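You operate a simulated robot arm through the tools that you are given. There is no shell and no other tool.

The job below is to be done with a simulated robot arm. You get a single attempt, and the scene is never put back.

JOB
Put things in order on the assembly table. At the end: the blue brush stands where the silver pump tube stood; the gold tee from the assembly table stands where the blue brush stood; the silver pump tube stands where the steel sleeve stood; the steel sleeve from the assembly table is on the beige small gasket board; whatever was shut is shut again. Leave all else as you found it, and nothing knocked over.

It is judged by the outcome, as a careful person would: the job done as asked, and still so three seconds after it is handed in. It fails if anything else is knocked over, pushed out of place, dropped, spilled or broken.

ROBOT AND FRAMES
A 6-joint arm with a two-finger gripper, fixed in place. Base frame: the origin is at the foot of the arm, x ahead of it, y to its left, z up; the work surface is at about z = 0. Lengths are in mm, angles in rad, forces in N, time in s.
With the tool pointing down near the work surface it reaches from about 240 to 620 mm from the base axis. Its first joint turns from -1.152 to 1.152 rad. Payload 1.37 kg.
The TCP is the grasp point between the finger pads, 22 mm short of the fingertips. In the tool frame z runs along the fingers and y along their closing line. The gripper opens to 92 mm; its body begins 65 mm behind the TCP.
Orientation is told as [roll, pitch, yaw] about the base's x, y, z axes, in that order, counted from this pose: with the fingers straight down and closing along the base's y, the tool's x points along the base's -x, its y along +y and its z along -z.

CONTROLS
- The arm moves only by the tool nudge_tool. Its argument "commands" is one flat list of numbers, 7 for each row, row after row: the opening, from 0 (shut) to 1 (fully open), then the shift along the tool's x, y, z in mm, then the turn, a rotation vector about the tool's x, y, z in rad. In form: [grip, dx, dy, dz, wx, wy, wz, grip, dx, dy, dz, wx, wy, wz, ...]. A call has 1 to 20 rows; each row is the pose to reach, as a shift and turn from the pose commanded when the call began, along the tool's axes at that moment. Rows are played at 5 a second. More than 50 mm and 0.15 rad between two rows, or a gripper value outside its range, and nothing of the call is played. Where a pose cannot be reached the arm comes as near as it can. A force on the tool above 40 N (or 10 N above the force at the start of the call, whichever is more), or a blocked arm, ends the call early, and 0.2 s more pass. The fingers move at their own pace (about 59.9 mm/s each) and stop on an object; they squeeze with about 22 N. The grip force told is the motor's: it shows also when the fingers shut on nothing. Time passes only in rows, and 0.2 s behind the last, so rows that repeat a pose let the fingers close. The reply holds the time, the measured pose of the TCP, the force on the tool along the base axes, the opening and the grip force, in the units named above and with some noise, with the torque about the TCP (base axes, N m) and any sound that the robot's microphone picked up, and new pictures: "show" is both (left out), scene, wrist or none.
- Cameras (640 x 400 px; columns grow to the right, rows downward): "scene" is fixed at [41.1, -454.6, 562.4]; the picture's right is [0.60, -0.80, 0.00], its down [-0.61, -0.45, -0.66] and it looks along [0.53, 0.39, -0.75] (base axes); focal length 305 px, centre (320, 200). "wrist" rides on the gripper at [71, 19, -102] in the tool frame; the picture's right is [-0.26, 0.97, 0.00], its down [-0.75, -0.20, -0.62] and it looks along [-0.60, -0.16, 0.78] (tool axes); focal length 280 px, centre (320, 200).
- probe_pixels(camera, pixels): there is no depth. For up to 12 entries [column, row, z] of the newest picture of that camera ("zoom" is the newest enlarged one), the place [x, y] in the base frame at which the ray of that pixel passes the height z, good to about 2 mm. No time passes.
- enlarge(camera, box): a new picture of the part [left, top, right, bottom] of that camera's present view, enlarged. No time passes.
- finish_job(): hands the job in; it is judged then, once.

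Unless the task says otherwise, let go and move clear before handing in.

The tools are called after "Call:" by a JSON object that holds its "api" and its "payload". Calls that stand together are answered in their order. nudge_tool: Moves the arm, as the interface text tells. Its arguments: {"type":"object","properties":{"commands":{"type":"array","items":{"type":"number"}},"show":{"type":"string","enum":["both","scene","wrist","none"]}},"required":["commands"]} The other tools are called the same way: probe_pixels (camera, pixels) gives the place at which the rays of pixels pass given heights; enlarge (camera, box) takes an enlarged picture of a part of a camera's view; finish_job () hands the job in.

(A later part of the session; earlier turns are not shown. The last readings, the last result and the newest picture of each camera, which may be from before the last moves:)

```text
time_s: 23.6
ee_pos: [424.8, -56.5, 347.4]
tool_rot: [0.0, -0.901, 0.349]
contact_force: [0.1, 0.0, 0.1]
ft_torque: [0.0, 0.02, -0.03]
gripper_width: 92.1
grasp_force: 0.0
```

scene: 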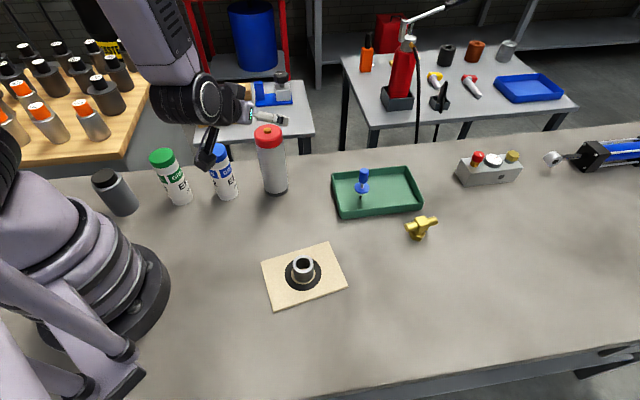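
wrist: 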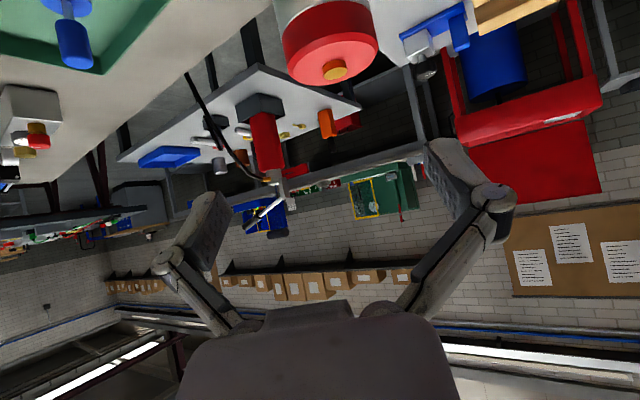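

The commanded pose was clipped to what the arm could reach, and it is now at [425,-56,347]. I'll undo the tilt first, then set up a sideways tilt in which the wrist stays well within reach.

Call:
{"api": "nudge_tool", "payload": {"commands": [1, 0, 0, 0, 0, 0.13, 0, 1, 0, 0, 0, 0, 0.26, 0, 1, 0, 0, 0, 0, 0.39, 0, 1, 0, 0, 0, 0, 0.52, 0, 1, 0, 0, 0, 0, 0.65, 0, 1, 0, 0, 0, 0, 0.78, 0, 1, 0, 0, 0, 0, 0.9, 0, 1, 0, 0, 0, 0, 0.9, 0], "show": "none"}}

```text
time_s: 25.4
ee_pos: [422.3, -58.9, 346.2]
tool_rot: [-0.001, 0.001, 0.348]
contact_force: [0.9, -0.3, 0.3]
ft_torque: [-0.01, 0.01, -0.01]
gripper_width: 92.1
grasp_force: 0.0
```

Now vertical at yaw 0.348. I'll yaw to about +1.2 while shifting over the tube at z≈327.

Call:
{"api": "nudge_tool", "payload": {"commands": [1, 3, 2.5, 3, 0, 0, -0.142, 1, 6, 5, 6, 0, 0, -0.284, 1, 9, 7.5, 9, 0, 0, -0.426, 1, 12, 10, 12, 0, 0, -0.568, 1, 15, 12.5, 16, 0, 0, -0.71, 1, 18, 15, 20, 0, 0, -0.852, 1, 18, 15, 20, 0, 0, -0.852], "show": "none"}}

```text
time_s: 27.0
ee_pos: [399.1, -49.8, 325.8]
tool_rot: [0.001, -0.001, 1.205]
contact_force: [-0.5, 0.3, 0.5]
ft_torque: [0.0, 0.02, -0.01]
gripper_width: 92.1
grasp_force: 0.1
```

Yaw is 1.205 at [399,-50,326]. I'll tilt +0.9 about the tool's y here, high above the tube.

Call:
{"api": "nudge_tool", "payload": {"commands": [1, 0, 0, 0, 0, 0.13, 0, 1, 0, 0, 0, 0, 0.26, 0, 1, 0, 0, 0, 0, 0.39, 0, 1, 0, 0, 0, 0, 0.52, 0, 1, 0, 0, 0, 0, 0.65, 0, 1, 0, 0, 0, 0, 0.78, 0, 1, 0, 0, 0, 0, 0.9, 0, 1, 0, 0, 0, 0, 0.9, 0], "show": "both"}}

```text
time_s: 28.8
ee_pos: [399.2, -51.4, 325.4]
tool_rot: [0.001, 0.902, 1.202]
contact_force: [-0.6, -0.4, 1.1]
ft_torque: [0.01, 0.02, 0.01]
gripper_width: 92.1
grasp_force: 0.1
```

scene: 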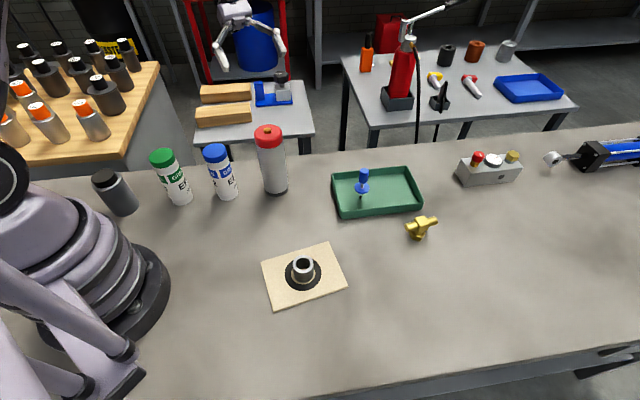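
wrist: 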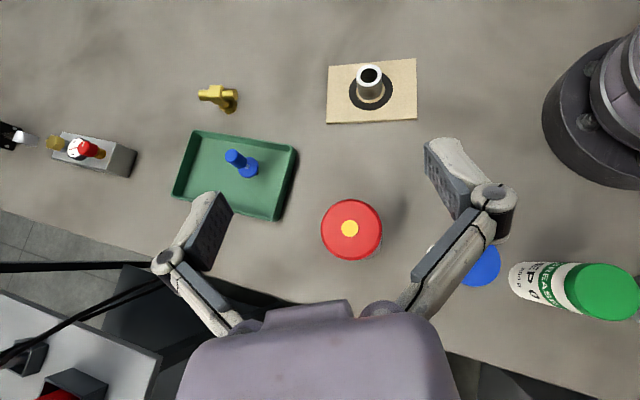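

The sideways tilt works ([0,0.902,1.202]). I'll verify the tube position from this view with the nub at wrist (349,228) and the cap rim.

Call:
{"api": "probe_pixels", "payload": {"camera": "wrist", "pixels": [[349, 228, 176], [321, 229, 168], [382, 228, 168], [351, 199, 168], [351, 260, 168], [481, 265, 130], [500, 265, 130], [498, 238, 100]]}}

```text
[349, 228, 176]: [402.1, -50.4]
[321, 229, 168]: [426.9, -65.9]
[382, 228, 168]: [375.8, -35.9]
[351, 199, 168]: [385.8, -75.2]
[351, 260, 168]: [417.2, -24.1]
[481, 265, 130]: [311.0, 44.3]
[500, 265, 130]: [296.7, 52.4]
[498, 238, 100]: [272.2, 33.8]
```

The tube axis again comes out at (402,-50). I'll lower vertically to z≈205, just above the cap, keeping the tilt.

Call:
{"api": "nudge_tool", "payload": {"commands": [1, -23.8, -0.6, 18.5, 0, 0, 0, 1, -47.6, -1.1, 37, 0, 0, 0, 1, -71.4, -1.7, 55.6, 0, 0, 0, 1, -95.2, -2.2, 74.1, 0, 0, 0, 1, -95.2, -2.2, 74.1, 0, 0, 0], "show": "both"}}

```text
time_s: 30.0
ee_pos: [401.7, -53.9, 208.0]
tool_rot: [0.001, 0.899, 1.201]
contact_force: [0.6, -0.1, -0.2]
ft_torque: [0.01, 0.02, 0.02]
gripper_width: 92.0
grasp_force: 0.0
```

scene: 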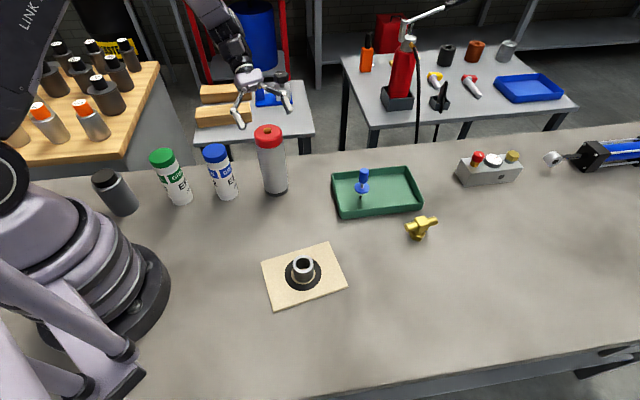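
wrist: 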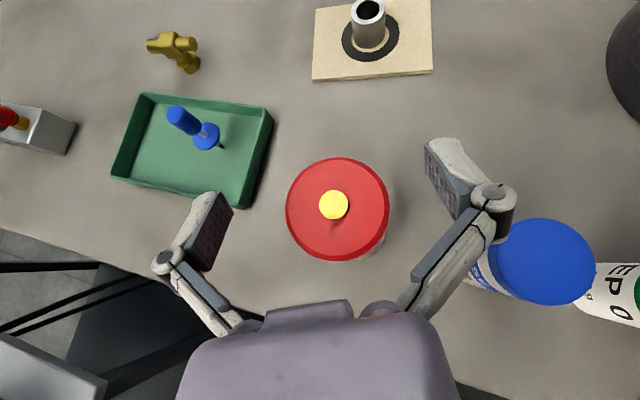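

The cap is centred between the pads (cap centre (337,208), pad midpoint ≈(335,205)) and the blue cartridge is clear. I'll lower the remaining 86 mm with the fingers open and check forces before closing.

Call:
{"api": "nudge_tool", "payload": {"commands": [1, -17.2, 0.1, 13, 0, 0, 0, 1, -34.3, 0.1, 26, 0, 0, 0, 1, -48, 0.2, 36.3, 0, 0, 0, 1, -58.3, 0.2, 44.1, 0, 0, 0, 1, -68.6, 0.25, 51.9, 0, 0, 0, 1, -68.6, 0.25, 51.9, 0, 0, 0], "show": "both"}}

```text
time_s: 31.4
ee_pos: [401.5, -50.3, 118.4]
tool_rot: [0.001, 0.9, 1.201]
contact_force: [0.6, -0.5, -0.2]
ft_torque: [-0.02, -0.01, 0.01]
gripper_width: 92.2
grasp_force: 0.1
```

scene: 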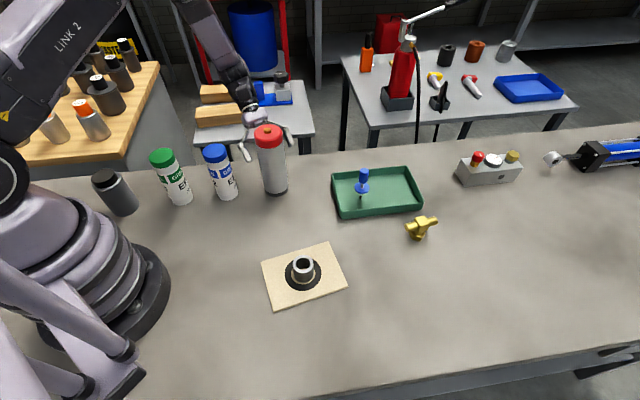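
wrist: 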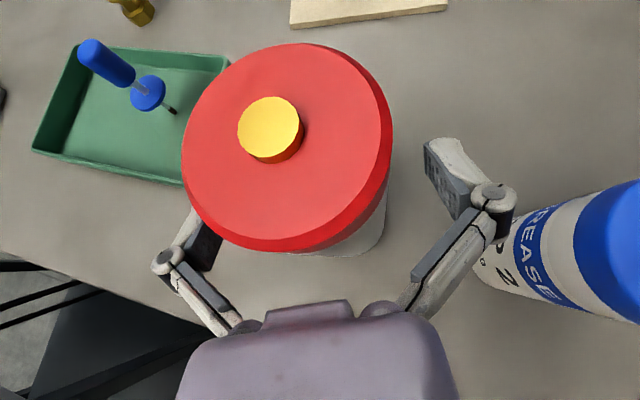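

No contact and the nub projects within about 1 mm of where a centred tube should appear. Closing on the body now.

Call:
{"api": "nudge_tool", "payload": {"commands": [0.8, 0, 0, 0, 0, 0, 0, 0.5, 0, 0, 0, 0, 0, 0, 0.5, 0, 0, 0, 0, 0, 0, 0.5, 0, 0, 0, 0, 0, 0, 0.5, 0, 0, 0, 0, 0, 0], "show": "both"}}

```text
time_s: 32.6
ee_pos: [402.4, -49.7, 119.3]
tool_rot: [-0.001, 0.9, 1.201]
contact_force: [2.5, -0.8, 3.6]
ft_torque: [0.09, -0.05, -0.04]
gripper_width: 59.7
grasp_force: 22.0
```

scene: 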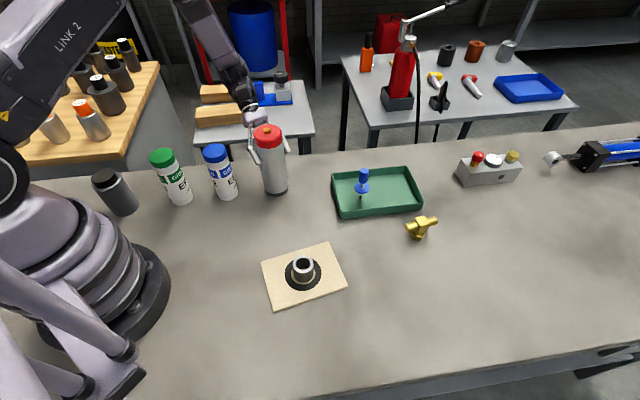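
wrist: 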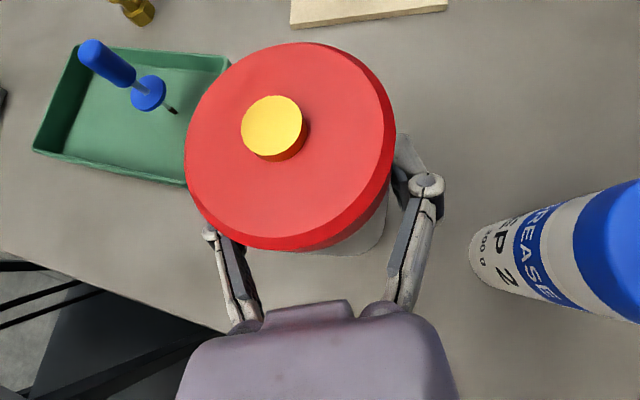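

Gripped at 59.7 mm with small side forces, so the body is held. I'll lift 8 mm first to check weight and slip.

Call:
{"api": "nudge_tool", "payload": {"commands": [0.45, 1.6, 0, -1.2, 0, 0, 0, 0.45, 3.9, 0, -3.1, 0, 0, 0, 0.45, 6.3, 0, -5, 0, 0, 0, 0.45, 6.3, 0, -5, 0, 0, 0], "show": "both"}}

```text
time_s: 33.6
ee_pos: [403.5, -49.8, 128.7]
tool_rot: [0.001, 0.902, 1.204]
contact_force: [0.7, 0.0, -6.3]
ft_torque: [-0.01, -0.03, -0.01]
gripper_width: 59.6
grasp_force: 22.3
```

scene: 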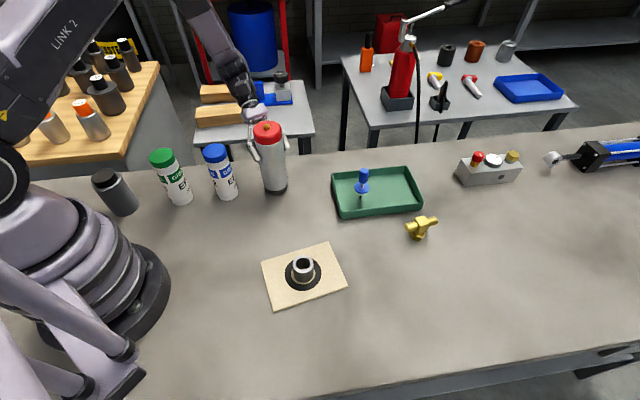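
wrist: 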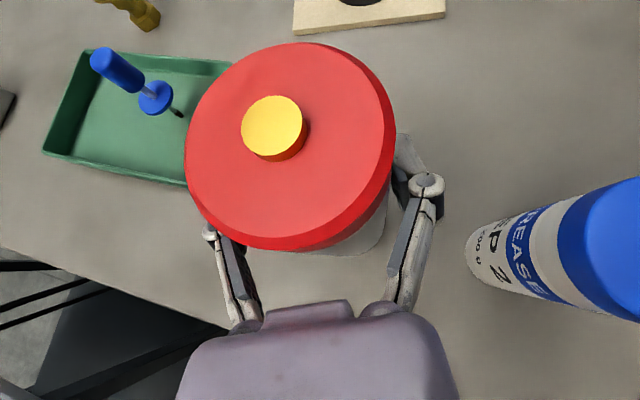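

The tube is off the table (weight ≈6.3 N) and sits unchanged in the grip. I'll raise it 70 mm more and carry it halfway toward the sleeve's old place, keeping the same orientation.

Call:
{"api": "nudge_tool", "payload": {"commands": [0.45, 18, 0, -14.5, 0, 0, 0, 0.45, 37, 0, -29, 0, 0, 0, 0.45, 54.8, 0, -43.5, 0, 0, 0, 0.45, 62, -3.3, -34.4, 0, 0, 0, 0.45, 74.1, -8.9, -19.2, 0, 0, 0, 0.45, 91, -16.7, 2.1, 0, 0, 0, 0.45, 110.3, -25.6, 26.5, 0, 0, 0, 0.45, 129.7, -34.5, 50.8, 0, 0, 0, 0.45, 149, -43.4, 75.1, 0, 0, 0, 0.45, 163.5, -50.1, 93.4, 0, 0, 0, 0.45, 175.6, -55.7, 108.6, 0, 0, 0, 0.45, 175.6, -55.7, 108.6, 0, 0, 0], "show": "both"}}

```text
time_s: 36.2
ee_pos: [385.8, -250.5, 195.8]
tool_rot: [0.0, 0.9, 1.201]
contact_force: [0.2, 0.0, -5.7]
ft_torque: [0.03, 0.02, 0.01]
gripper_width: 59.7
grasp_force: 22.4
```

scene: 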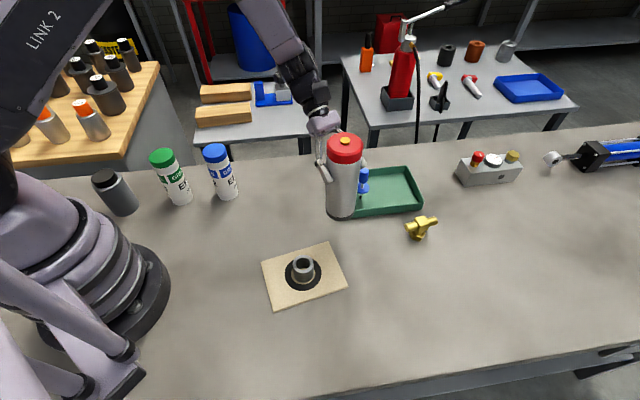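
wrist: 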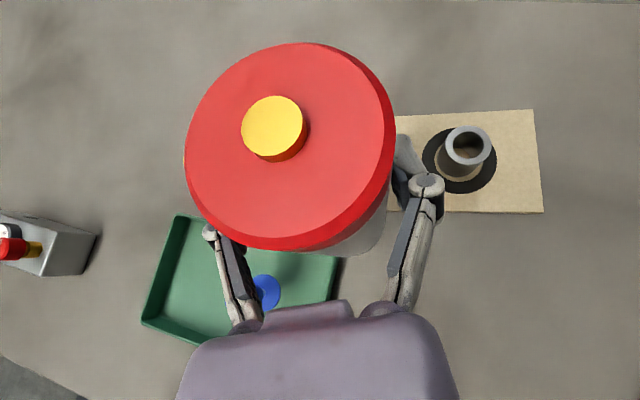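

The tube is still firm and vertical at mid-path. I'll carry it the second half to above the sleeve's old spot.

Call:
{"api": "nudge_tool", "payload": {"commands": [0.45, 7.2, -3.3, 9.1, 0, 0, 0, 0.45, 19.3, -8.9, 24.3, 0, 0, 0, 0.45, 36.2, -16.7, 45.6, 0, 0, 0, 0.45, 54.3, -25, 68.4, 0, 0, 0, 0.45, 72.5, -33.4, 91.3, 0, 0, 0, 0.45, 90.6, -41.7, 114.1, 0, 0, 0, 0.45, 105, -48.4, 132.3, 0, 0, 0, 0.45, 114.7, -52.9, 144.5, 0, 0, 0, 0.45, 120.8, -55.7, 152.1, 0, 0, 0, 0.45, 120.8, -55.7, 152.1, 0, 0, 0], "show": "both"}}

```text
time_s: 38.4
ee_pos: [367.5, -452.7, 198.8]
tool_rot: [0.002, 0.9, 1.203]
contact_force: [0.2, -0.3, -6.5]
ft_torque: [0.02, -0.01, 0.01]
gripper_width: 59.5
grasp_force: 22.0
```

scene: 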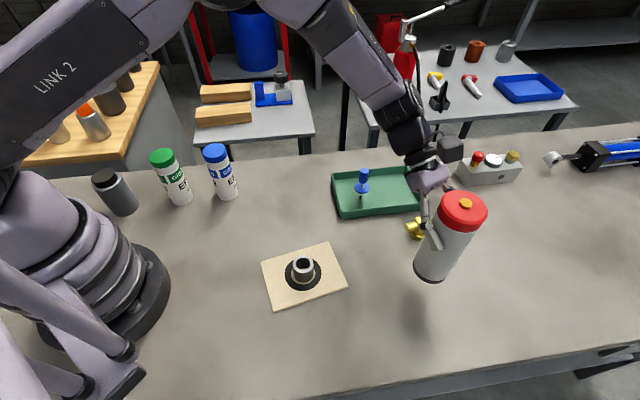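
wrist: 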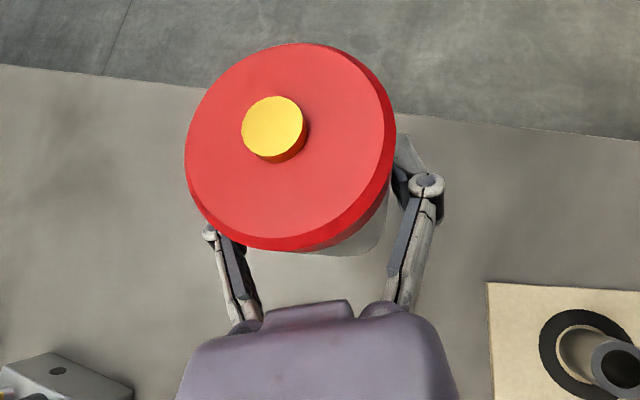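

The TCP is above the sleeve's old place [367,-453]. I'll lower 75 mm to just above the table.

Call:
{"api": "nudge_tool", "payload": {"commands": [0.45, -15.7, 0, 12.4, 0, 0, 0, 0.45, -31.3, 0, 24.9, 0, 0, 0, 0.45, -43.1, 0, 34.2, 0, 0, 0, 0.45, -51.7, 0, 41, 0, 0, 0, 0.45, -56.4, 0, 44.8, 0, 0, 0, 0.45, -59.1, 0, 46.9, 0, 0, 0, 0.45, -59.1, 0, 46.9, 0, 0, 0], "show": "both"}}

```text
time_s: 40.0
ee_pos: [366.6, -450.8, 121.5]
tool_rot: [0.002, 0.901, 1.202]
contact_force: [-1.0, -0.4, -7.2]
ft_torque: [0.02, -0.02, 0.01]
gripper_width: 59.4
grasp_force: 22.2
```

scene: 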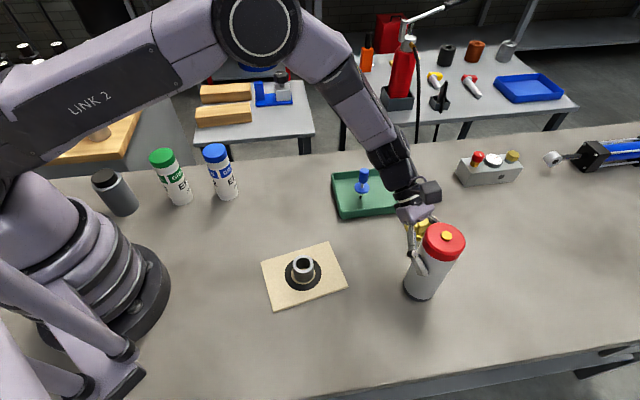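
wrist: 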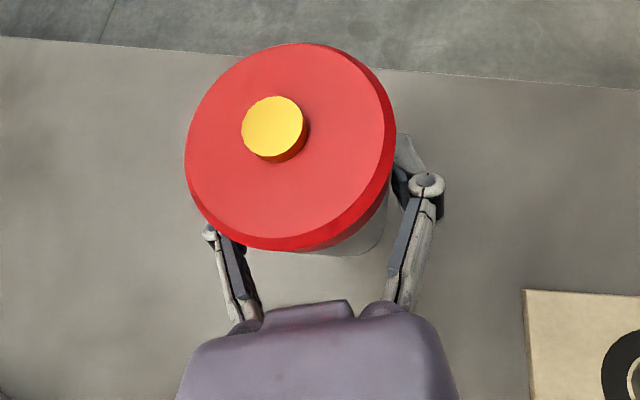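

Still hanging freely (-7.2 N). I'll lower in small steps until it touches.

Call:
{"api": "nudge_tool", "payload": {"commands": [0.45, -0.6, 0, 0.5, 0, 0, 0, 0.45, -1.2, 0, 0.95, 0, 0, 0, 0.45, -1.6, 0, 1.25, 0, 0, 0, 0.45, -1.6, 0, 1.25, 0, 0, 0], "show": "none"}}

```text
time_s: 41.0
ee_pos: [367.5, -450.7, 119.5]
tool_rot: [-0.001, 0.899, 1.202]
contact_force: [-0.1, -0.5, -5.7]
ft_torque: [0.0, 0.0, 0.02]
gripper_width: 59.4
grasp_force: 21.7
```

Call:
{"api": "nudge_tool", "payload": {"commands": [0.45, -0.4, 0, 0.3, 0, 0, 0, 0.45, -0.8, 0, 0.6, 0, 0, 0, 0.45, -0.8, 0, 0.6, 0, 0, 0], "show": "none"}}

```text
time_s: 41.8
ee_pos: [367.6, -451.2, 118.6]
tool_rot: [0.0, 0.9, 1.202]
contact_force: [0.7, 0.4, -3.4]
ft_torque: [0.05, 0.06, -0.02]
gripper_width: 59.4
grasp_force: 21.9
```

The force dropped to -3.4 N, so the base is just touching. I'll go a half millimetre more.

Call:
{"api": "nudge_tool", "payload": {"commands": [0.45, -0.2, 0, 0.15, 0, 0, 0, 0.45, -0.4, 0, 0.3, 0, 0, 0, 0.45, -0.4, 0, 0.3, 0, 0, 0], "show": "none"}}

```text
time_s: 42.6
ee_pos: [366.4, -452.2, 119.5]
tool_rot: [-0.001, 0.9, 1.201]
contact_force: [0.8, 2.6, 3.7]
ft_torque: [0.35, 0.22, -0.07]
gripper_width: 59.7
grasp_force: 21.7
```

The tube rests on the table (+3.7 N). I'll open the fingers fully, then check before rising.

Call:
{"api": "nudge_tool", "payload": {"commands": [0.7, 0, 0, 0, 0, 0, 0, 0.85, 0, 0, 0, 0, 0, 0, 1, 0, 0, 0, 0, 0, 0, 1, 0, 0, 0, 0, 0, 0], "show": "both"}}

```text
time_s: 43.6
ee_pos: [366.3, -450.4, 118.0]
tool_rot: [0.0, 0.902, 1.203]
contact_force: [-0.1, -0.5, -0.4]
ft_torque: [0.0, -0.04, 0.01]
gripper_width: 92.0
grasp_force: 0.0
```

scene: 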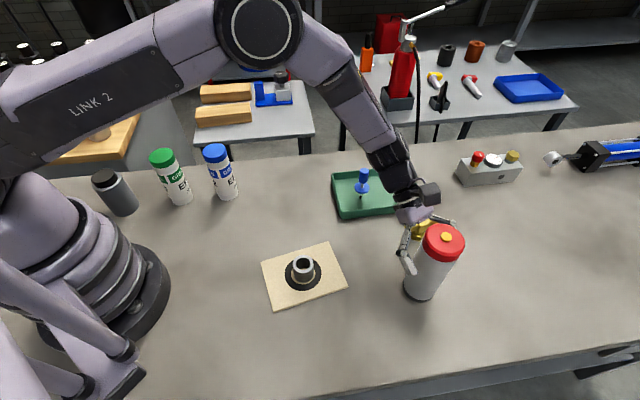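
wrist: 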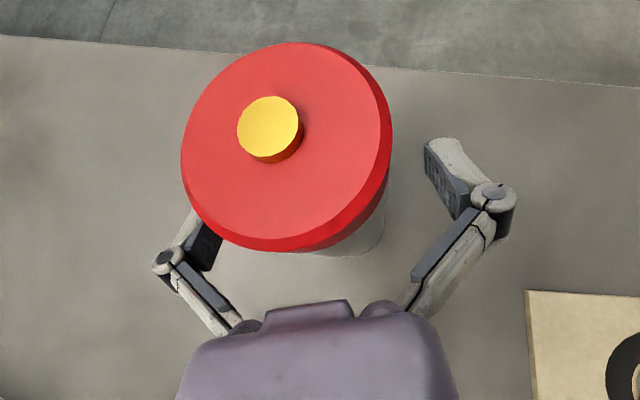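

The tube stands free and upright. I'll rise straight up 160 mm along the vertical.

Call:
{"api": "nudge_tool", "payload": {"commands": [1, 15.7, 0, -12.4, 0, 0, 0, 1, 39.2, 0, -31.1, 0, 0, 0, 1, 62.7, 0, -49.7, 0, 0, 0, 1, 94, 0, -74.6, 0, 0, 0, 1, 125.3, 0, -99.5, 0, 0, 0, 1, 125.3, 0, -99.5, 0, 0, 0], "show": "both"}}

```text
time_s: 45.0
ee_pos: [362.7, -451.6, 280.2]
tool_rot: [-0.001, 0.9, 1.204]
contact_force: [-1.2, -0.5, 0.7]
ft_torque: [0.0, 0.0, 0.01]
gripper_width: 92.2
grasp_force: 0.1
```

scene: 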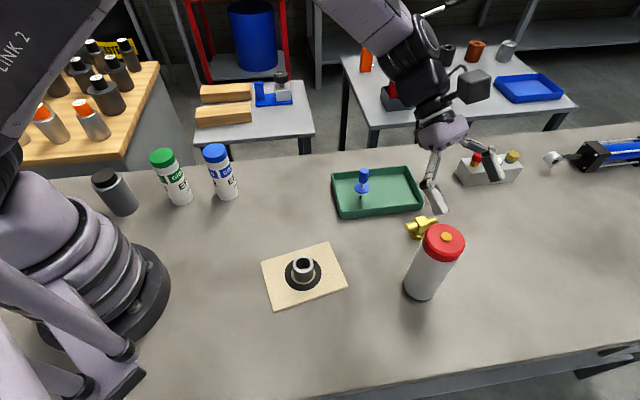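
wrist: 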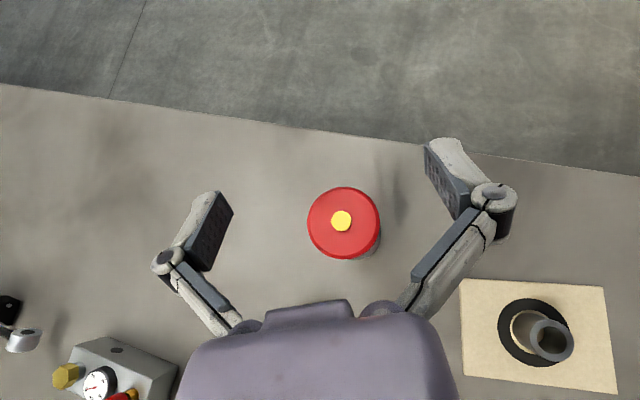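

The tube stands on its own. I'll verify its position via the nub at wrist (341,221) and its base in the scene view.

Call:
{"api": "probe_pixels", "payload": {"camera": "wrist", "pixels": [[341, 221, 176], [307, 222, 168], [380, 222, 168]]}}

Call:
{"api": "enlarge", "payload": {"camera": "scene", "box": [380, 210, 480, 310]}}

Call:
{"api": "probe_pixels", "payload": {"camera": "zoom", "pixels": [[320, 200, 0], [310, 365, 0], [224, 330, 0], [336, 325, 0], [393, 108, 176]]}}

```text
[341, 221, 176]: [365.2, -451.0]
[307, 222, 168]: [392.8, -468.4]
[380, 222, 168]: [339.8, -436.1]
```

```text
4.00 times, centred on (430, 260) of scene
```

zoom: 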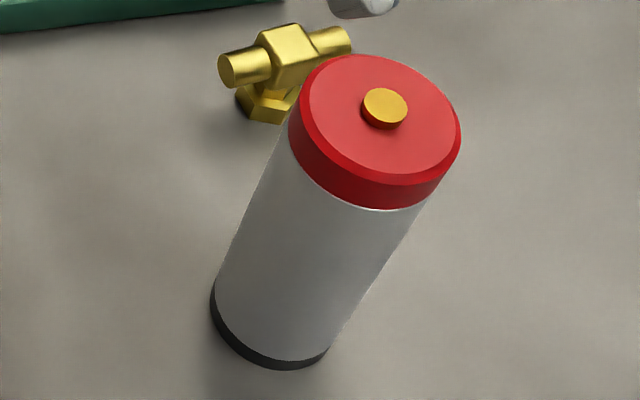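

```text
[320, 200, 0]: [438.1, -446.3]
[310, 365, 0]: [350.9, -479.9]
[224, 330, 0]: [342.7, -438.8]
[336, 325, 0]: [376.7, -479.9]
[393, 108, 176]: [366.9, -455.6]
```

The tube stands at (366,-452), on the sleeve's old mark. Now I'll bring the tool back to vertical, high above the tube.

Call:
{"api": "nudge_tool", "payload": {"commands": [1, 0, 0, 0, 0, -0.13, 0, 1, 0, 0, 0, 0, -0.26, 0, 1, 0, 0, 0, 0, -0.39, 0, 1, 0, 0, 0, 0, -0.52, 0, 1, 0, 0, 0, 0, -0.65, 0, 1, 0, 0, 0, 0, -0.78, 0, 1, 0, 0, 0, 0, -0.9, 0, 1, 0, 0, 0, 0, -0.9, 0], "show": "none"}}

```text
time_s: 46.8
ee_pos: [367.2, -451.5, 279.2]
tool_rot: [0.0, -0.002, 1.203]
contact_force: [0.5, 0.7, -0.3]
ft_torque: [-0.05, -0.01, 0.01]
gripper_width: 91.9
grasp_force: 0.0
```

Vertical again. I'll yaw back to 0 while moving to a viewing point next to the brush, at [425,-240,200].

Call:
{"api": "nudge_tool", "payload": {"commands": [1, -24.3, 2.4, 8.8, 0, 0, 0.1337, 1, -48.7, 4.7, 17.6, 0, 0, 0.2673, 1, -73, 7.1, 26.3, 0, 0, 0.401, 1, -97.3, 9.4, 35.1, 0, 0, 0.5347, 1, -121.7, 11.8, 43.9, 0, 0, 0.6683, 1, -146, 14.1, 52.7, 0, 0, 0.802, 1, -170.3, 16.5, 61.4, 0, 0, 0.9357, 1, -194.7, 18.8, 70.2, 0, 0, 1.0693, 1, -219, 21.2, 79, 0, 0, 1.203, 1, -219, 21.2, 79, 0, 0, 1.203], "show": "both"}}

```text
time_s: 49.0
ee_pos: [425.6, -240.4, 199.9]
tool_rot: [0.001, -0.002, -0.002]
contact_force: [0.2, -0.4, 0.2]
ft_torque: [-0.02, 0.0, -0.01]
gripper_width: 91.9
grasp_force: 0.1
```

scene: 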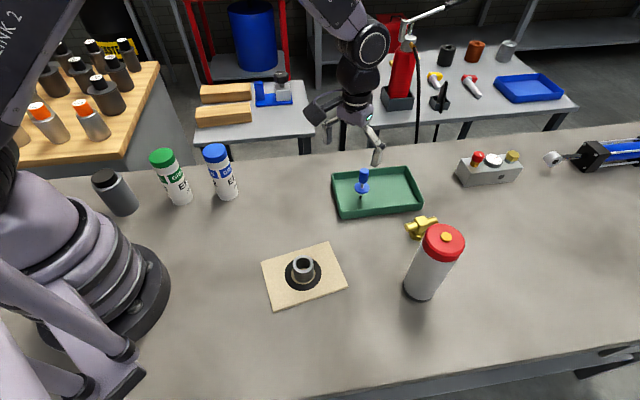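
wrist: 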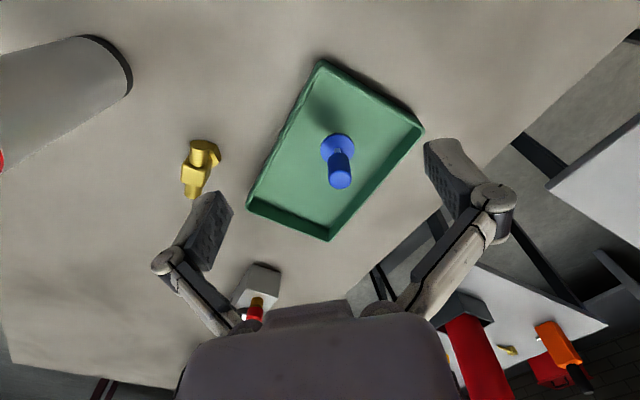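

The brush is at wrist (338,160). I'll enlarge it and the tray for exact position and to see how the tip stands.

Call:
{"api": "enlarge", "payload": {"camera": "wrist", "box": [300, 110, 380, 200]}}

Call:
{"api": "probe_pixels", "payload": {"camera": "zoom", "pixels": [[320, 200, 40], [320, 350, 102], [320, 330, 102], [320, 160, 40]]}}

Call:
{"api": "probe_pixels", "payload": {"camera": "wrist", "pixels": [[319, 59, 20], [424, 130, 20], [328, 240, 20], [248, 206, 20], [337, 148, 40], [340, 181, 102], [352, 183, 95], [328, 181, 95]]}}

Call:
{"api": "enlarge", "payload": {"camera": "wrist", "box": [230, 40, 440, 250]}}

```text
4.44 times, centred on (340, 155) of wrist
```

zoom: 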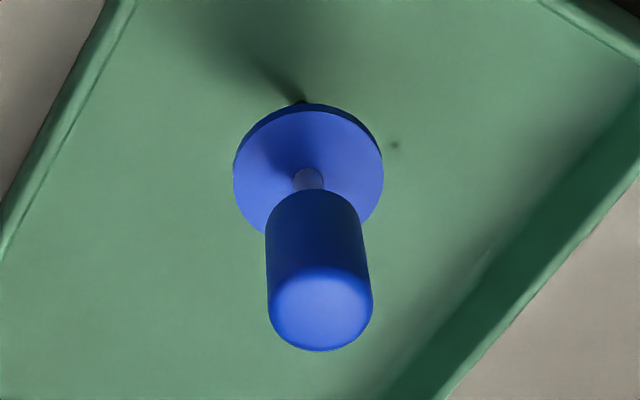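

```text
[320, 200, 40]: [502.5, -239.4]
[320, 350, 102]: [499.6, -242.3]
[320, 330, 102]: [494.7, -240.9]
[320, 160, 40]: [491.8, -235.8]
```

```text
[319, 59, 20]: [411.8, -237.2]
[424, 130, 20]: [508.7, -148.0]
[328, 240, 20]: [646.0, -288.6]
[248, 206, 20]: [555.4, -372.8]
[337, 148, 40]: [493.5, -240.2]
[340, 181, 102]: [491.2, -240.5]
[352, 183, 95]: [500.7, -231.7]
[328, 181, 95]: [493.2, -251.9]
```

```text
1.90 times, centred on (335, 145) of wrist
```

zoom: 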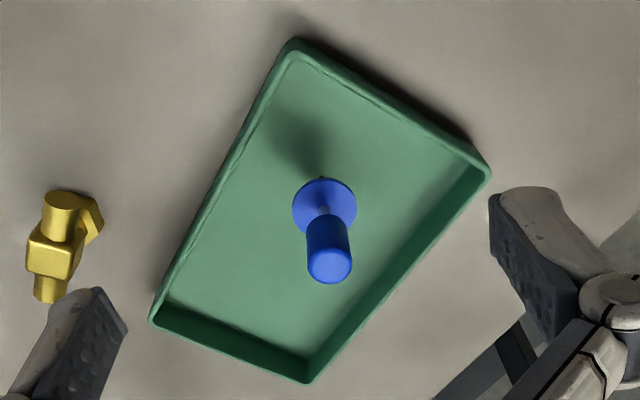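

I'll triangulate the handle top and disc more carefully with both cameras, since the brush must be gripped exactly vertical.

Call:
{"api": "enlarge", "payload": {"camera": "scene", "box": [335, 155, 391, 210]}}

Call:
{"api": "probe_pixels", "payload": {"camera": "wrist", "pixels": [[340, 180.2, 92], [340, 180.2, 96], [340, 180.2, 100], [340, 180.2, 104], [337.4, 148.2, 36], [337.4, 148.2, 40], [337.4, 148.2, 44]]}}

Call:
{"api": "probe_pixels", "payload": {"camera": "scene", "pixels": [[364.3, 170.7, 92], [364.3, 170.7, 96], [364.3, 170.7, 100], [364.3, 170.7, 104], [361.9, 188, 36], [361.9, 188, 40], [361.9, 188, 44], [360.5, 199, 3]]}}

```text
7.27 times, centred on (363, 182) of scene
```

zoom: 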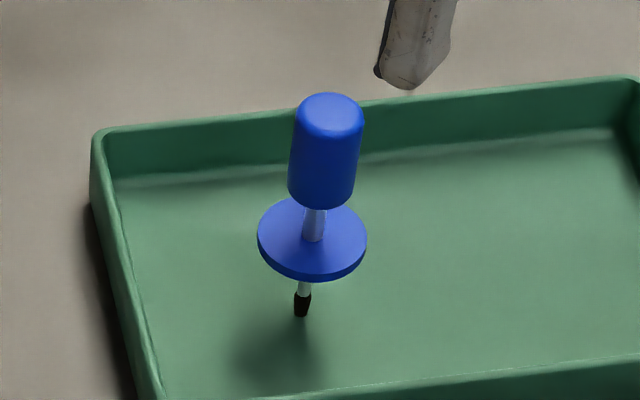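

```text
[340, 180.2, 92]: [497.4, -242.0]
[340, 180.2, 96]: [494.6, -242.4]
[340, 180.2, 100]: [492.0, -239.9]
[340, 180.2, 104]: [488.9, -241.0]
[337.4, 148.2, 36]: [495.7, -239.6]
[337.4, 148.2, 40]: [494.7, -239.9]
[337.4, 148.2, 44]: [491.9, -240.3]
```

```text
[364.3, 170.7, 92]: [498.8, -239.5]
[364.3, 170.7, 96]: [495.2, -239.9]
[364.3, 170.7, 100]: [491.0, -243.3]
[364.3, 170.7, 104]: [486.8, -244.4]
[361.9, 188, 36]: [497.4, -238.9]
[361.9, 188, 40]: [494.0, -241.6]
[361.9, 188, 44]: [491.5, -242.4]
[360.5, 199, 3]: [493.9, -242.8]
```

The brush axis is (494.5,-241) and vertical: handle ≈z 58–97, disc ≈39, tip on the tray floor. I'll move over it and descend to TCP z≈82 with the fingers open.

Call:
{"api": "nudge_tool", "payload": {"commands": [0.8, -35, -0.3, 0, 0, 0, 0, 0.8, -69, -0.5, 0, 0, 0, 0, 0.8, -69, -0.5, 0, 0, 0, 0, 0.8, -69, -0.5, 30, 0, 0, 0, 0.8, -69, -0.5, 60, 0, 0, 0, 0.8, -69, -0.5, 85, 0, 0, 0, 0.8, -69, -0.5, 105, 0, 0, 0, 0.8, -69, -0.5, 118, 0, 0, 0, 0.8, -69, -0.5, 118, 0, 0, 0], "show": "both"}}

```text
time_s: 51.0
ee_pos: [492.3, -241.0, 84.5]
tool_rot: [0.002, -0.001, -0.002]
contact_force: [-0.4, 0.9, 0.8]
ft_torque: [0.02, -0.01, -0.03]
gripper_width: 74.0
grasp_force: 0.1
```

scene: 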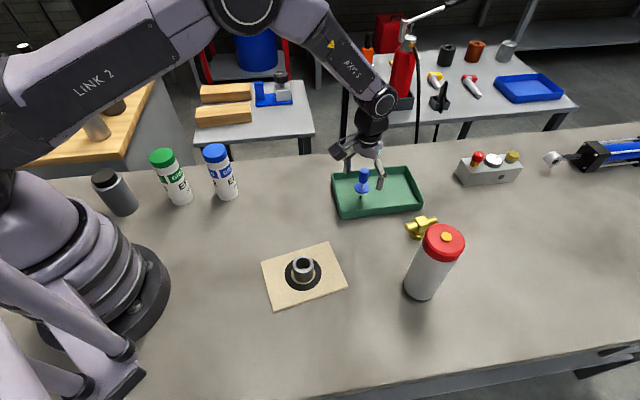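
wrist: 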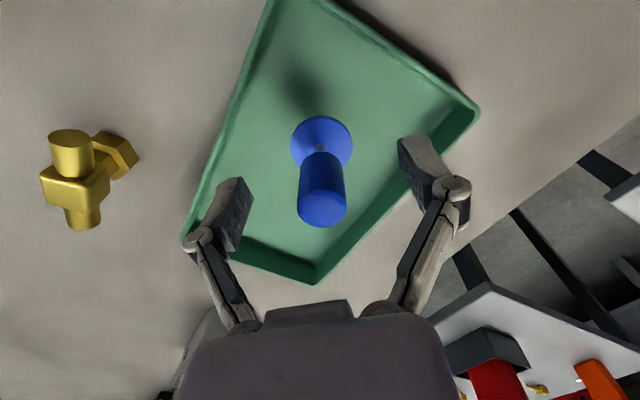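

The handle is centred within about 1 mm (top at (322,207), ideal (320,206)). I'll close to about 27 mm without touching and check the gaps.

Call:
{"api": "nudge_tool", "payload": {"commands": [0.6, 0, 0.5, 0, 0, 0, 0, 0.4, 0, 0.5, 0, 0, 0, 0, 0.3, 0, 0.5, 0, 0, 0, 0, 0.3, 0, 0.5, 0, 0, 0, 0], "show": "wrist"}}

Call:
{"api": "enlarge", "payload": {"camera": "wrist", "box": [250, 130, 390, 250]}}

```text
time_s: 52.0
ee_pos: [493.3, -238.1, 84.4]
tool_rot: [-0.001, -0.001, -0.004]
contact_force: [1.2, 0.1, 0.3]
ft_torque: [-0.05, 0.0, 0.0]
gripper_width: 27.6
grasp_force: 0.1
```

wrist: 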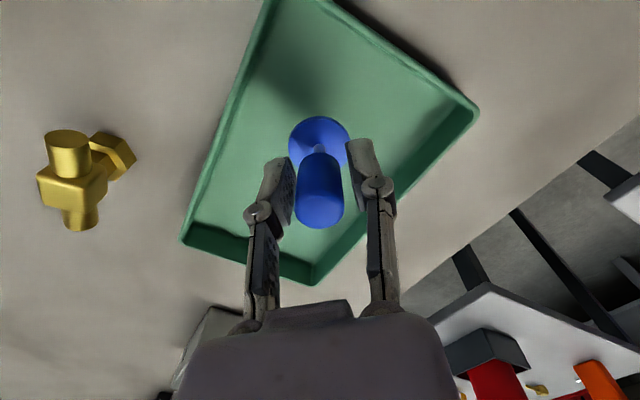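

```text
3.33 times, centred on (320, 190) of wrist
```

zoom: 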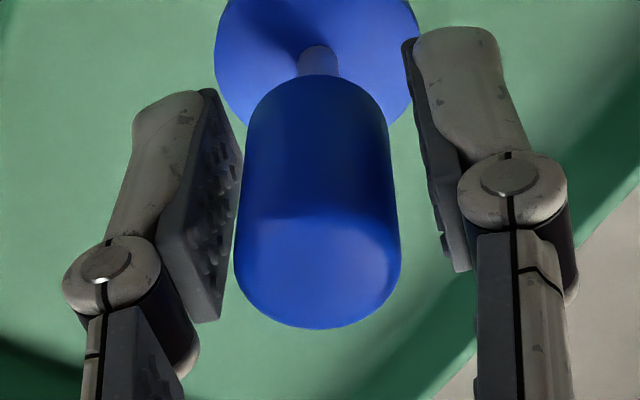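

The handle is centred within about 0.4 mm between the pads. I'll close gently in small steps.

Call:
{"api": "nudge_tool", "payload": {"commands": [0.27, 0, -0.2, 0, 0, 0, 0, 0.25, 0, -0.2, 0, 0, 0, 0, 0.235, 0, -0.2, 0, 0, 0, 0, 0.225, 0, -0.2, 0, 0, 0, 0, 0.215, 0, -0.2, 0, 0, 0, 0, 0.2, 0, -0.2, 0, 0, 0, 0, 0.15, 0, -0.2, 0, 0, 0, 0, 0.1, 0, -0.2, 0, 0, 0, 0, 0.1, 0, -0.2, 0, 0, 0, 0, 0.1, 0, -0.2, 0, 0, 0], "show": "both"}}

Call:
{"api": "enlarge", "payload": {"camera": "wrist", "box": [250, 90, 390, 250]}}

Call:
{"api": "enlarge", "payload": {"camera": "scene", "box": [335, 145, 391, 210]}}

```text
refused: commands must hold 7 numbers for each row
```

```text
2.50 times, centred on (320, 170) of wrist
```

zoom: 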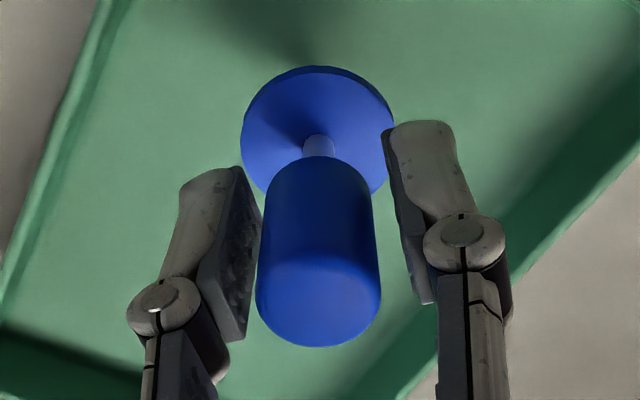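

```text
6.15 times, centred on (363, 178) of scene
```

zoom: 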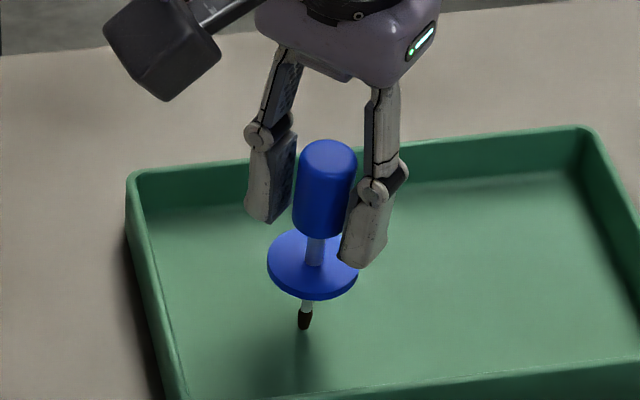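

The list was one number short and nothing moved. Resending the gentle close.

Call:
{"api": "nudge_tool", "payload": {"commands": [0.27, 0, -0.2, 0, 0, 0, 0, 0.25, 0, -0.2, 0, 0, 0, 0, 0.235, 0, -0.2, 0, 0, 0, 0, 0.225, 0, -0.2, 0, 0, 0, 0, 0.215, 0, -0.2, 0, 0, 0, 0, 0.2, 0, -0.2, 0, 0, 0, 0, 0.15, 0, -0.2, 0, 0, 0, 0, 0.1, 0, -0.2, 0, 0, 0, 0, 0.1, 0, -0.2, 0, 0, 0, 0], "show": "both"}}

Call:
{"api": "enlarge", "payload": {"camera": "wrist", "box": [250, 90, 390, 250]}}

Call:
{"api": "enlarge", "payload": {"camera": "scene", "box": [335, 145, 391, 210]}}

```text
time_s: 54.0
ee_pos: [493.4, -240.5, 81.7]
tool_rot: [0.0, 0.001, -0.003]
contact_force: [0.6, -0.1, 1.1]
ft_torque: [-0.02, -0.01, 0.03]
gripper_width: 18.8
grasp_force: 21.8
```

scene: 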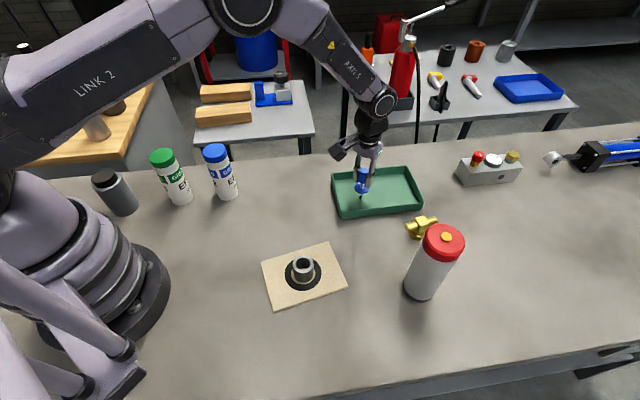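
wrist: 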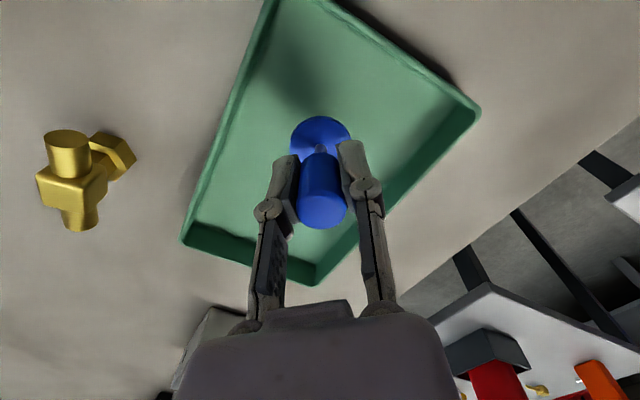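

```text
2.50 times, centred on (320, 170) of wrist
```

zoom: 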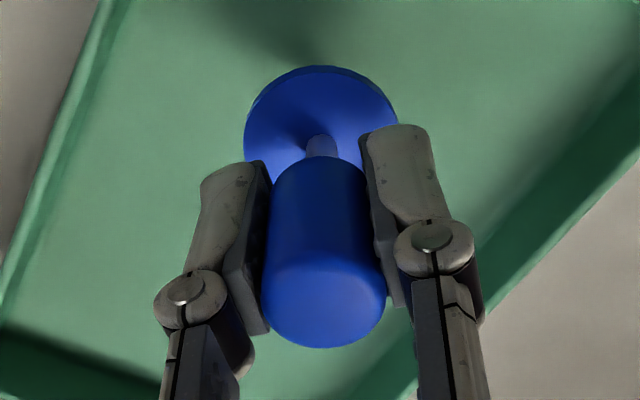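

```text
6.15 times, centred on (363, 178) of scene
```

zoom: 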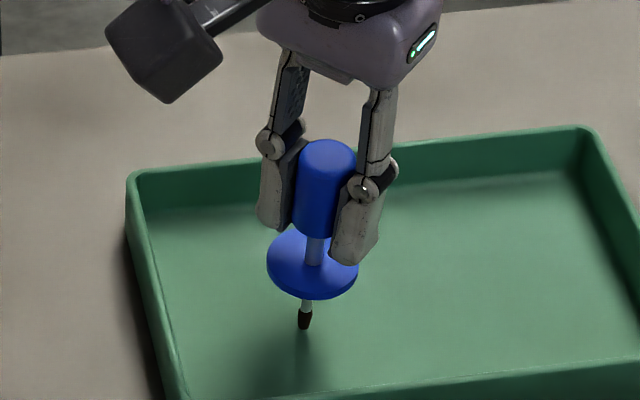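

The handle is gripped (18.8 mm) and the brush has not tilted in the scene zoom. I'll lift it 60 mm and carry it to above the tube's old place.

Call:
{"api": "nudge_tool", "payload": {"commands": [0.1, 0, 0, -8, 0, 0, 0, 0.1, 0, 0, -30, 0, 0, 0, 0.1, 0, 0, -60, 0, 0, 0, 0.1, 4.6, 9.5, -60, 0, 0, 0, 0.1, 13.9, 28.6, -60, 0, 0, 0, 0.1, 26, 53.4, -60, 0, 0, 0, 0.1, 38.9, 80.1, -60, 0, 0, 0, 0.1, 51.9, 106.8, -60, 0, 0, 0, 0.1, 64.9, 133.6, -60, 0, 0, 0, 0.1, 76.9, 158.4, -60, 0, 0, 0, 0.1, 86.2, 177.4, -60, 0, 0, 0, 0.1, 92.7, 190.8, -60, 0, 0, 0, 0.1, 92.7, 190.8, -60, 0, 0, 0], "show": "both"}}

Call:
{"api": "enlarge", "payload": {"camera": "scene", "box": [235, 100, 335, 200]}}

Call:
{"api": "enlarge", "payload": {"camera": "wrist", "box": [250, 90, 390, 250]}}

```text
time_s: 56.8
ee_pos: [399.8, -46.8, 140.1]
tool_rot: [-0.001, -0.001, -0.001]
contact_force: [0.9, 0.6, -0.6]
ft_torque: [0.0, -0.01, -0.02]
gripper_width: 18.7
grasp_force: 22.3
```

scene: 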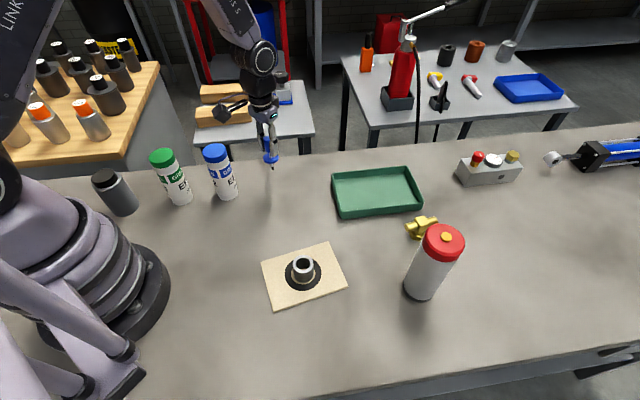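
wrist: 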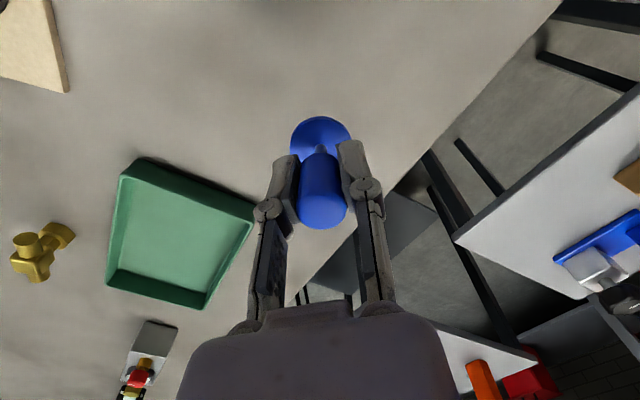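

```text
4.00 times, centred on (285, 150) of scene
```

zoom: 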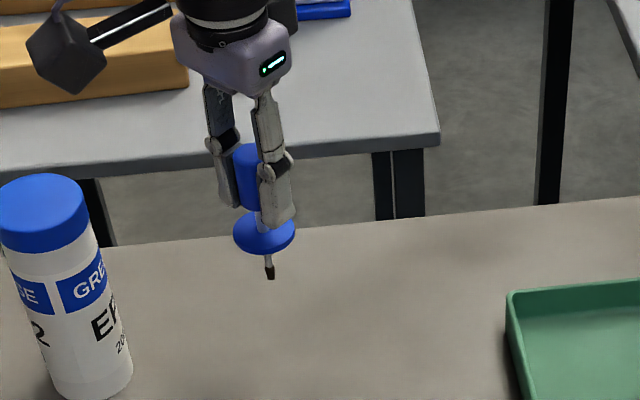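

```text
2.50 times, centred on (320, 170) of wrist
```

zoom: 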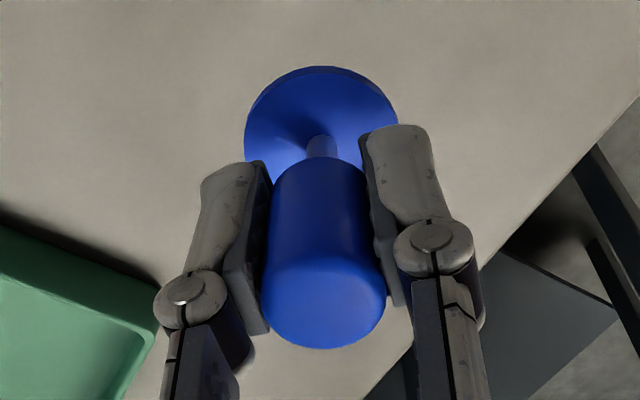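

The brush is unchanged in the grip (0.6 N). I'll check the tip position, seen at scene (272.5,169.5) and about 60 mm above the table.

Call:
{"api": "probe_pixels", "payload": {"camera": "scene", "pixels": [[272.5, 169.7, 60], [272.5, 169.7, 62], [272.5, 169.7, 64]]}}

Call:
{"api": "probe_pixels", "payload": {"camera": "wrist", "pixels": [[320, 146, 98], [320, 146, 101]]}}

```text
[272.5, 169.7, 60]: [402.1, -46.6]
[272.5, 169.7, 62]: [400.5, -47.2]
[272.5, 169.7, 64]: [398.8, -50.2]
```

```text
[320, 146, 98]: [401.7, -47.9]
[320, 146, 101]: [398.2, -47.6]
```

The tip is at about (400.5,-48), roughly 2 mm off the target (401.8,-50.2). I'll correct that and lower to just above the table.

Call:
{"api": "nudge_tool", "payload": {"commands": [0.1, -1.5, -2.5, 15, 0, 0, 0, 0.1, -1.5, -2.5, 30, 0, 0, 0, 0.1, -1.5, -2.5, 43, 0, 0, 0, 0.1, -1.5, -2.5, 51, 0, 0, 0, 0.1, -1.5, -2.5, 56, 0, 0, 0, 0.1, -1.5, -2.5, 59, 0, 0, 0, 0.1, -1.5, -2.5, 59, 0, 0, 0], "show": "both"}}

Call:
{"api": "enlarge", "payload": {"camera": "scene", "box": [245, 140, 305, 200]}}

```text
time_s: 58.4
ee_pos: [403.5, -52.0, 83.4]
tool_rot: [0.0, 0.001, -0.001]
contact_force: [-1.0, -0.4, 0.5]
ft_torque: [0.0, -0.02, 0.01]
gripper_width: 18.8
grasp_force: 22.0
```

scene: 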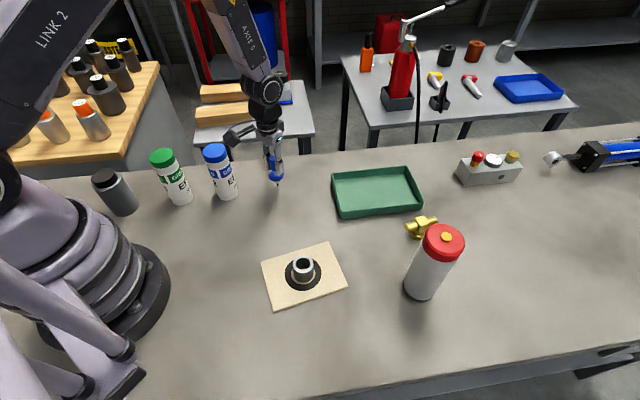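
wrist: 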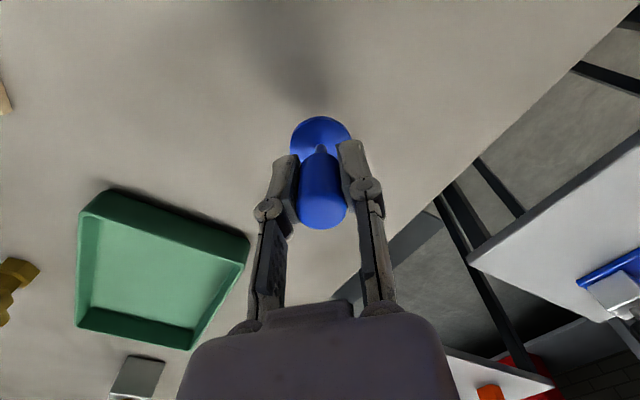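

```text
6.67 times, centred on (275, 170) of scene
```

zoom: 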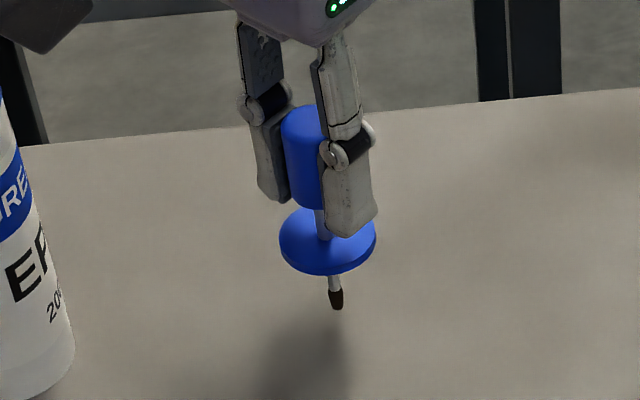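

The brush hangs vertically about 3–4 mm above the table. I'll lower in small steps and watch the vertical force.

Call:
{"api": "nudge_tool", "payload": {"commands": [0.1, 0, 0, 0.8, 0, 0, 0, 0.1, 0, 0, 1.6, 0, 0, 0, 0.1, 0, 0, 2.2, 0, 0, 0, 0.1, 0, 0, 2.2, 0, 0, 0], "show": "none"}}

```text
time_s: 59.4
ee_pos: [404.5, -51.1, 80.2]
tool_rot: [-0.001, 0.0, -0.002]
contact_force: [0.4, 0.4, -0.5]
ft_torque: [-0.02, 0.01, 0.04]
gripper_width: 18.8
grasp_force: 22.3
```

Call:
{"api": "nudge_tool", "payload": {"commands": [0.1, 0, 0, 0.4, 0, 0, 0, 0.1, 0, 0, 0.8, 0, 0, 0, 0.1, 0, 0, 0.8, 0, 0, 0], "show": "none"}}

```text
time_s: 60.2
ee_pos: [405.3, -52.6, 79.7]
tool_rot: [-0.001, 0.001, -0.001]
contact_force: [0.0, 0.0, -1.0]
ft_torque: [0.0, 0.01, -0.01]
gripper_width: 18.9
grasp_force: 22.3
```

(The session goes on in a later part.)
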